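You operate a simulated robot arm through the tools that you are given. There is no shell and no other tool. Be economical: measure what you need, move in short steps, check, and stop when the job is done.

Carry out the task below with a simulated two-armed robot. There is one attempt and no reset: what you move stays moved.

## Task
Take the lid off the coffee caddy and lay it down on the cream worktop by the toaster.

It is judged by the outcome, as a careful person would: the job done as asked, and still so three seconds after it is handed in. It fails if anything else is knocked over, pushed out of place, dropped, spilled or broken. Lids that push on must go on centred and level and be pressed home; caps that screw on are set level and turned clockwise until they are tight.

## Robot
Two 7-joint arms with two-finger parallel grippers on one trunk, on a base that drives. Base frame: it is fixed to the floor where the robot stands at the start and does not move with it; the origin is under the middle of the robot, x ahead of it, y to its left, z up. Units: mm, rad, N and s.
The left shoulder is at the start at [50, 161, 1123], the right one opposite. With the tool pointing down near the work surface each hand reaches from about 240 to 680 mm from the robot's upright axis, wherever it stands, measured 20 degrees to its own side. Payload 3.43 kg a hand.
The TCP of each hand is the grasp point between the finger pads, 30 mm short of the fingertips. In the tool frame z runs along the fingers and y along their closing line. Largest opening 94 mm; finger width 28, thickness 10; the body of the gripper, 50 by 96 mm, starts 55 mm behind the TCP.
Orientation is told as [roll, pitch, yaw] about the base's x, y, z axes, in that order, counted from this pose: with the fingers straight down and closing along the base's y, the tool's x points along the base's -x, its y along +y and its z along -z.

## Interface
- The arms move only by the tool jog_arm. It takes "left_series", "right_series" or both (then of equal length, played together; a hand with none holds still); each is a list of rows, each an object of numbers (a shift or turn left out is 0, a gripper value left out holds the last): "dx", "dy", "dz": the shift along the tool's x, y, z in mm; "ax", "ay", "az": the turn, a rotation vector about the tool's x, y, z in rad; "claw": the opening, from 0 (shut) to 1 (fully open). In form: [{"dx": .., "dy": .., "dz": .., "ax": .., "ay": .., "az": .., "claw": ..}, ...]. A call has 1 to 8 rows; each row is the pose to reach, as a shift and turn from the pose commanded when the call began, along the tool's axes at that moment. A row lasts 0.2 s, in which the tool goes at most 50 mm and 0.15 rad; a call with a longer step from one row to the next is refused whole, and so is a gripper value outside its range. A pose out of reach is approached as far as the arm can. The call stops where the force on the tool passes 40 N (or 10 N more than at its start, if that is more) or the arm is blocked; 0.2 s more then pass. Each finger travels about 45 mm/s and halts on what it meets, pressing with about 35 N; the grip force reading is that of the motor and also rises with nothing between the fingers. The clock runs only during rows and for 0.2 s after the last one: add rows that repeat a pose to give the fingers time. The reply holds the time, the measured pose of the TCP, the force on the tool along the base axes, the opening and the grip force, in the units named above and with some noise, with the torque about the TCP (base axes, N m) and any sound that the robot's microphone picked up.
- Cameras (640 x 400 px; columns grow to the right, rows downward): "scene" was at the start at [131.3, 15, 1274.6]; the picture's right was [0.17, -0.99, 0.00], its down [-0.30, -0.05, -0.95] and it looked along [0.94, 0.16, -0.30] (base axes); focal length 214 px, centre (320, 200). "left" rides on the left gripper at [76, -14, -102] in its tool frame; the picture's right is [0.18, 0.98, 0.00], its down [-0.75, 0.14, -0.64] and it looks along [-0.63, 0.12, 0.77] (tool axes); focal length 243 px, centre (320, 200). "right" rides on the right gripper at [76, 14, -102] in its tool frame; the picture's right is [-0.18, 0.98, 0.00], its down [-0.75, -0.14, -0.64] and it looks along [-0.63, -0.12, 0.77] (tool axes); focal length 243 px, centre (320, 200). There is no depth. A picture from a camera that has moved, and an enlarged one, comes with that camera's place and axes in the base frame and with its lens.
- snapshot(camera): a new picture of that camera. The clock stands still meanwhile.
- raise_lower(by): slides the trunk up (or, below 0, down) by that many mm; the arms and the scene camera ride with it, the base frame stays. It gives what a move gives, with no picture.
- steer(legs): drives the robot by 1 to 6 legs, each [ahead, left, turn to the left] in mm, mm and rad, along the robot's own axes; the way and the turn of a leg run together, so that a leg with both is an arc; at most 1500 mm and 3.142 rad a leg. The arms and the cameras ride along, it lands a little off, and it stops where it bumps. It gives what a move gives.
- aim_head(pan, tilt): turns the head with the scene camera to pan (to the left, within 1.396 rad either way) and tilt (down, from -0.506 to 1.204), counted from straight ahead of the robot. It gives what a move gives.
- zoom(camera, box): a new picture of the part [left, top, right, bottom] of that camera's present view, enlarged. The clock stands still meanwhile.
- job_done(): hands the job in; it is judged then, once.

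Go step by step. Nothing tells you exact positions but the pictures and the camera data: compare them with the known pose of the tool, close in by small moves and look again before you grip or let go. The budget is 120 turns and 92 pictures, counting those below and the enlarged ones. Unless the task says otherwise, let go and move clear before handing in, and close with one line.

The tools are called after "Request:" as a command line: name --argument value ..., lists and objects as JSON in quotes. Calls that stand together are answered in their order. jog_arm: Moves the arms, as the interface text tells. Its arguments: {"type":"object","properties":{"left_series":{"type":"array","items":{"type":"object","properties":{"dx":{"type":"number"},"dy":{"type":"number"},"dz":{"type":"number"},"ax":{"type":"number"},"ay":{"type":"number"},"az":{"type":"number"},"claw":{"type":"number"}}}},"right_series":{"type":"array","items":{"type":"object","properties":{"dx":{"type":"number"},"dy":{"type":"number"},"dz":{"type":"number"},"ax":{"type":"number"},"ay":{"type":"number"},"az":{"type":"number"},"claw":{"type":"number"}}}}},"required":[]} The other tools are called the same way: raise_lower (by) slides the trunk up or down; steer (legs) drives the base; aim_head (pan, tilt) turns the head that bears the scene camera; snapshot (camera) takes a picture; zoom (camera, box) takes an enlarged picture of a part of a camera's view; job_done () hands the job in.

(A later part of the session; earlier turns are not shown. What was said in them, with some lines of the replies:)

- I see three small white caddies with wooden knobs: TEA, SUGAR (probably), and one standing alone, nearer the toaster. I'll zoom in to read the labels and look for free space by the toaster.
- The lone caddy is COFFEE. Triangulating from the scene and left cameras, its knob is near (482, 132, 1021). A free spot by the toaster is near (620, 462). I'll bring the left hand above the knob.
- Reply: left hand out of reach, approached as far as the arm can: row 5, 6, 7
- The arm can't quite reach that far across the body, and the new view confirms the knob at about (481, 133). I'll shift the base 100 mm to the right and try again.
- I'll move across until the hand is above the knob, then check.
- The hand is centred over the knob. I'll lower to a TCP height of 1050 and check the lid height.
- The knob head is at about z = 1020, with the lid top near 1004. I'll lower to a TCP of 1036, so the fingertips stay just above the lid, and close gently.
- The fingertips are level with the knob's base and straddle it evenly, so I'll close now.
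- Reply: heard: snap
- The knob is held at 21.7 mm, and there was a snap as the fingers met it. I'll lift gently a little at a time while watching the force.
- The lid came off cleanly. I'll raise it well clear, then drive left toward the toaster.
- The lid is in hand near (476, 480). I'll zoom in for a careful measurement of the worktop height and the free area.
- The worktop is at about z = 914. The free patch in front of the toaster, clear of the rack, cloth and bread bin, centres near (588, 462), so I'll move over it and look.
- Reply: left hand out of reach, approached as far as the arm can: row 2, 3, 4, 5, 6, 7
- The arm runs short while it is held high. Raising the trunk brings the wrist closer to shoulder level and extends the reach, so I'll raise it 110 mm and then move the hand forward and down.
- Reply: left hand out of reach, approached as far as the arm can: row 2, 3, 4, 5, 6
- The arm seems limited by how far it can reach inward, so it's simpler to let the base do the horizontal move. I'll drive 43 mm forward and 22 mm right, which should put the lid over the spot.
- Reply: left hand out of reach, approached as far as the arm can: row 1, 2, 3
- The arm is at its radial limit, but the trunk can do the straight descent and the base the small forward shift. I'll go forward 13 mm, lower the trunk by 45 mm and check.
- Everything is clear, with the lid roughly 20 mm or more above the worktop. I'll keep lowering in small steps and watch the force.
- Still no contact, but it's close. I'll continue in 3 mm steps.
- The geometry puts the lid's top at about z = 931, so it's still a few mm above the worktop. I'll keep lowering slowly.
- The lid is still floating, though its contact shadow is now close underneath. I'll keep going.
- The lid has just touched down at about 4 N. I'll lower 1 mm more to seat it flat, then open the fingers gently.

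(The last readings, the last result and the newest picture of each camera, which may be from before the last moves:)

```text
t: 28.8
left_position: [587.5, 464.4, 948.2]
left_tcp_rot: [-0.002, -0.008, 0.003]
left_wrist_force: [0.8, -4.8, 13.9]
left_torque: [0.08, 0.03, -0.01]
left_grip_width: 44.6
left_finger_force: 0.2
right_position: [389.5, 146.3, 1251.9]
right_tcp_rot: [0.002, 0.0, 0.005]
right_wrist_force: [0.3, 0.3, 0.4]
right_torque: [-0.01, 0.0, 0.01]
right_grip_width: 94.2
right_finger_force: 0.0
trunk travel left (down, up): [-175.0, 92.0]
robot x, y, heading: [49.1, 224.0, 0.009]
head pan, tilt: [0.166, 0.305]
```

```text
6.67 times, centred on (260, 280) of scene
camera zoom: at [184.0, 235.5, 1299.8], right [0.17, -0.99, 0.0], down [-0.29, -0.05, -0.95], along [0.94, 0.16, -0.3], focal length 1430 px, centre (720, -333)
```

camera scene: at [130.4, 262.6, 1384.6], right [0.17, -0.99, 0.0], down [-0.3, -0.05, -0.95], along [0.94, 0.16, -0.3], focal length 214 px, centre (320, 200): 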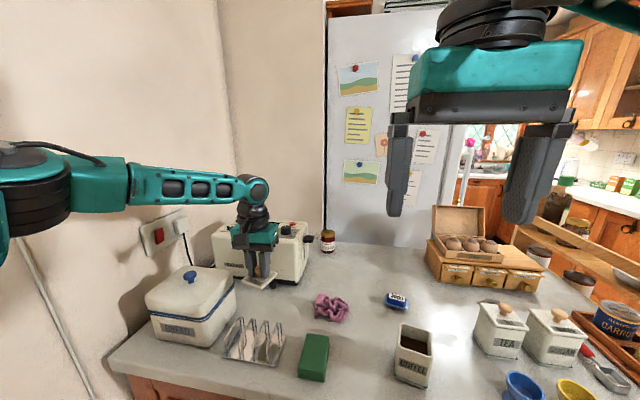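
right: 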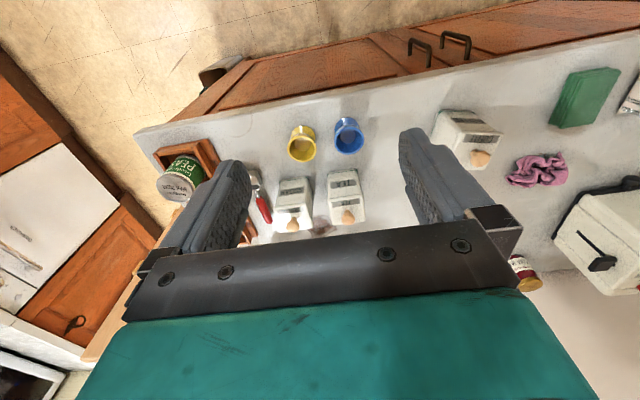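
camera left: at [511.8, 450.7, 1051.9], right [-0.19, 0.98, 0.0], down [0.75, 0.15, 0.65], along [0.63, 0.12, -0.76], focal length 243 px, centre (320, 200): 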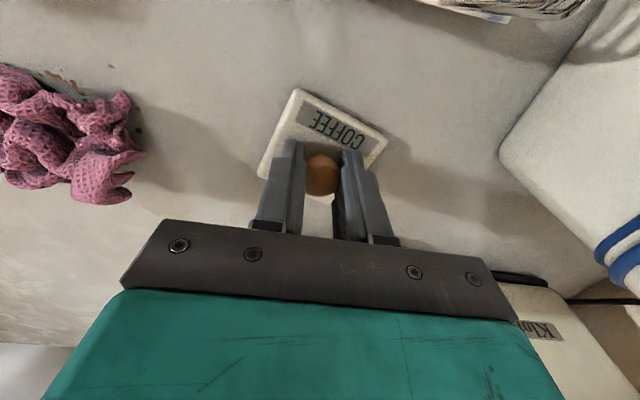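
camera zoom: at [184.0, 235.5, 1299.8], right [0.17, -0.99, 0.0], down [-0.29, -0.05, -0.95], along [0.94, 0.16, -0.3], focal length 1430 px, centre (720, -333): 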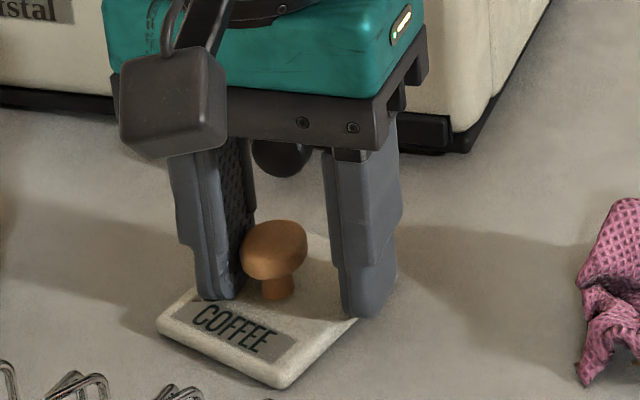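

The lid is resting on the worktop and released, with the fingertips lightly touching its top. I'll raise the trunk straight up, a little at first.

Request:
raise_lower --by 4

Request:
zoom --camera "scene" --box '[220, 250, 300, 310]'

```text
t: 29.3
left_position: [587.3, 465.6, 948.8]
left_tcp_rot: [-0.002, -0.001, 0.009]
left_wrist_force: [-0.4, 0.7, -0.6]
left_torque: [0.04, -0.02, 0.0]
left_grip_width: 46.9
left_finger_force: 0.1
right_position: [391.4, 146.6, 1255.5]
right_tcp_rot: [0.003, -0.001, 0.006]
right_wrist_force: [-0.9, -0.1, -0.9]
right_torque: [0.0, -0.01, -0.02]
right_grip_width: 94.2
right_finger_force: 0.0
trunk travel left (down, up): [-179.0, 88.0]
robot x, y, heading: [54.3, 223.2, 0.003]
head pan, tilt: [0.166, 0.305]
```

```text
6.67 times, centred on (260, 280) of scene
camera zoom: at [185.1, 236.6, 1303.5], right [0.17, -0.99, 0.0], down [-0.3, -0.05, -0.95], along [0.94, 0.16, -0.3], focal length 1430 px, centre (720, -333)
```

zoom: 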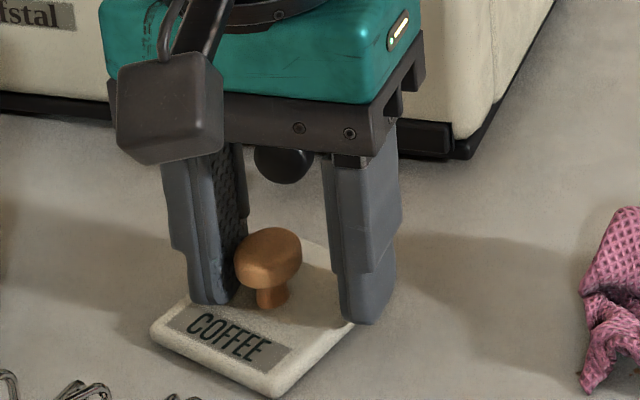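

The fingers are free, so I'll raise straight up and check the result.

Request:
raise_lower --by 20

Request:
raise_lower --by 65

Request:
jog_arm --left_series '[{"dz": -30}, {"dz": -60}, {"dz": -90}, {"dz": -90}]'

Request:
snapshot --camera "scene"

Request:
snapshot --camera "left"

Request:
zoom --camera "scene" --box '[200, 240, 320, 340]'

```text
t: 29.9
left_position: [588.8, 466.0, 972.0]
left_tcp_rot: [-0.003, -0.003, 0.005]
left_wrist_force: [-0.4, 0.4, 0.1]
left_torque: [0.01, 0.01, 0.03]
left_grip_width: 47.2
left_finger_force: 0.1
right_position: [392.6, 148.0, 1275.1]
right_tcp_rot: [0.001, -0.001, 0.005]
right_wrist_force: [0.3, 0.9, 0.0]
right_torque: [-0.02, -0.03, 0.02]
right_grip_width: 93.9
right_finger_force: 0.1
trunk travel left (down, up): [-199.0, 68.0]
robot x, y, heading: [49.7, 221.6, 0.006]
head pan, tilt: [0.166, 0.305]
```

```text
t: 31.0
left_position: [588.4, 463.7, 1035.3]
left_tcp_rot: [-0.005, -0.002, 0.004]
left_wrist_force: [-0.7, 0.4, 0.5]
left_torque: [0.0, -0.01, 0.01]
left_grip_width: 47.1
left_finger_force: 0.1
right_position: [391.1, 147.0, 1340.0]
right_tcp_rot: [0.002, 0.001, 0.004]
right_wrist_force: [-0.3, 0.0, -0.4]
right_torque: [-0.02, 0.02, 0.01]
right_grip_width: 93.7
right_finger_force: 0.1
trunk travel left (down, up): [-264.0, 3.0]
robot x, y, heading: [56.6, 225.7, 0.006]
head pan, tilt: [0.166, 0.305]
```

```text
t: 32.0
left_position: [587.7, 466.1, 1126.9]
left_tcp_rot: [-0.004, -0.004, 0.004]
left_wrist_force: [-0.2, 0.9, -0.6]
left_torque: [0.0, 0.01, -0.02]
left_grip_width: 46.9
left_finger_force: 0.0
right_position: [393.0, 148.1, 1341.1]
right_tcp_rot: [0.002, 0.002, 0.005]
right_wrist_force: [0.0, 0.3, 0.0]
right_torque: [-0.01, -0.01, 0.02]
right_grip_width: 93.9
right_finger_force: 0.1
trunk travel left (down, up): [-264.0, 3.0]
robot x, y, heading: [57.4, 221.5, 0.001]
head pan, tilt: [0.166, 0.305]
```

```text
56 pictures are left
camera scene: at [185.3, 236.7, 1388.6], right [0.17, -0.99, 0.0], down [-0.3, -0.05, -0.95], along [0.94, 0.16, -0.3], focal length 214 px, centre (320, 200)
```

scene: 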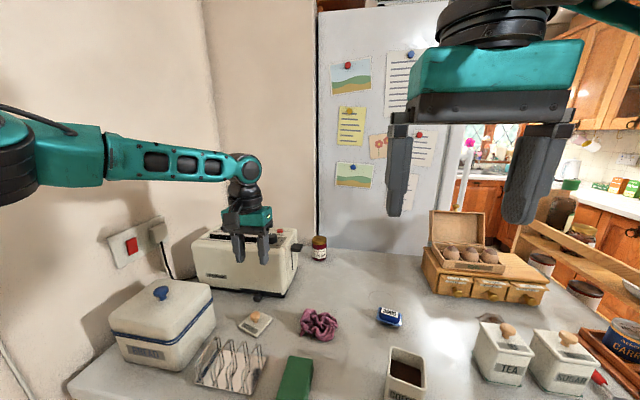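

```text
55 pictures are left
camera left: at [511.1, 451.7, 1230.7], right [-0.19, 0.98, 0.0], down [0.75, 0.15, 0.64], along [0.63, 0.12, -0.76], focal length 243 px, centre (320, 200)
```

left: 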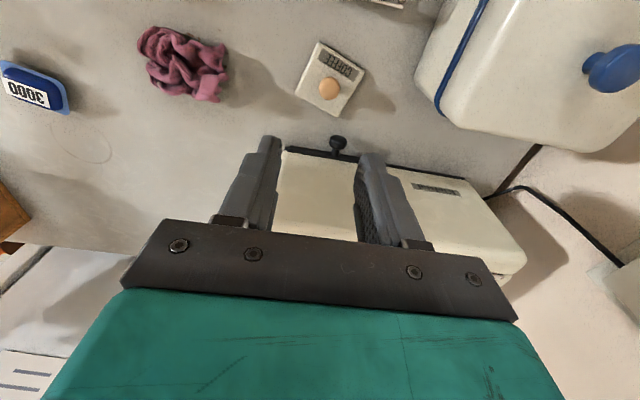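

```text
4.00 times, centred on (260, 290) of scene
camera zoom: at [185.3, 236.7, 1388.6], right [0.17, -0.99, 0.0], down [-0.3, -0.05, -0.95], along [0.94, 0.16, -0.3], focal length 858 px, centre (560, -160)
```

zoom: 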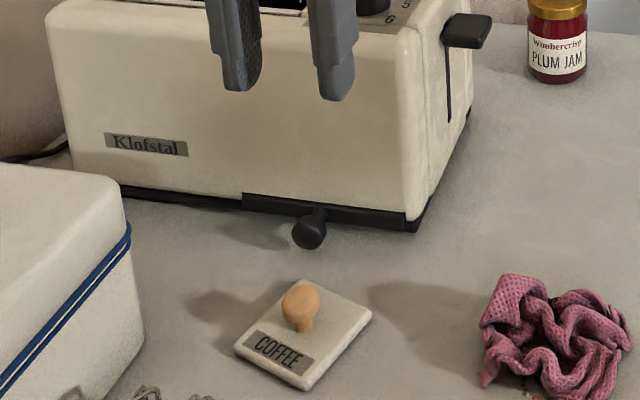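

The lid lies flat and knob-up on the worktop just in front of the toaster, and nothing else appears to have moved. The hand is clear, so I'm handing in.

Request:
job_done

```text
The job is handed in.
```

The coffee caddy's lid is off and lying flat, knob up, on the worktop in front of the toaster; nothing else appears to have moved.
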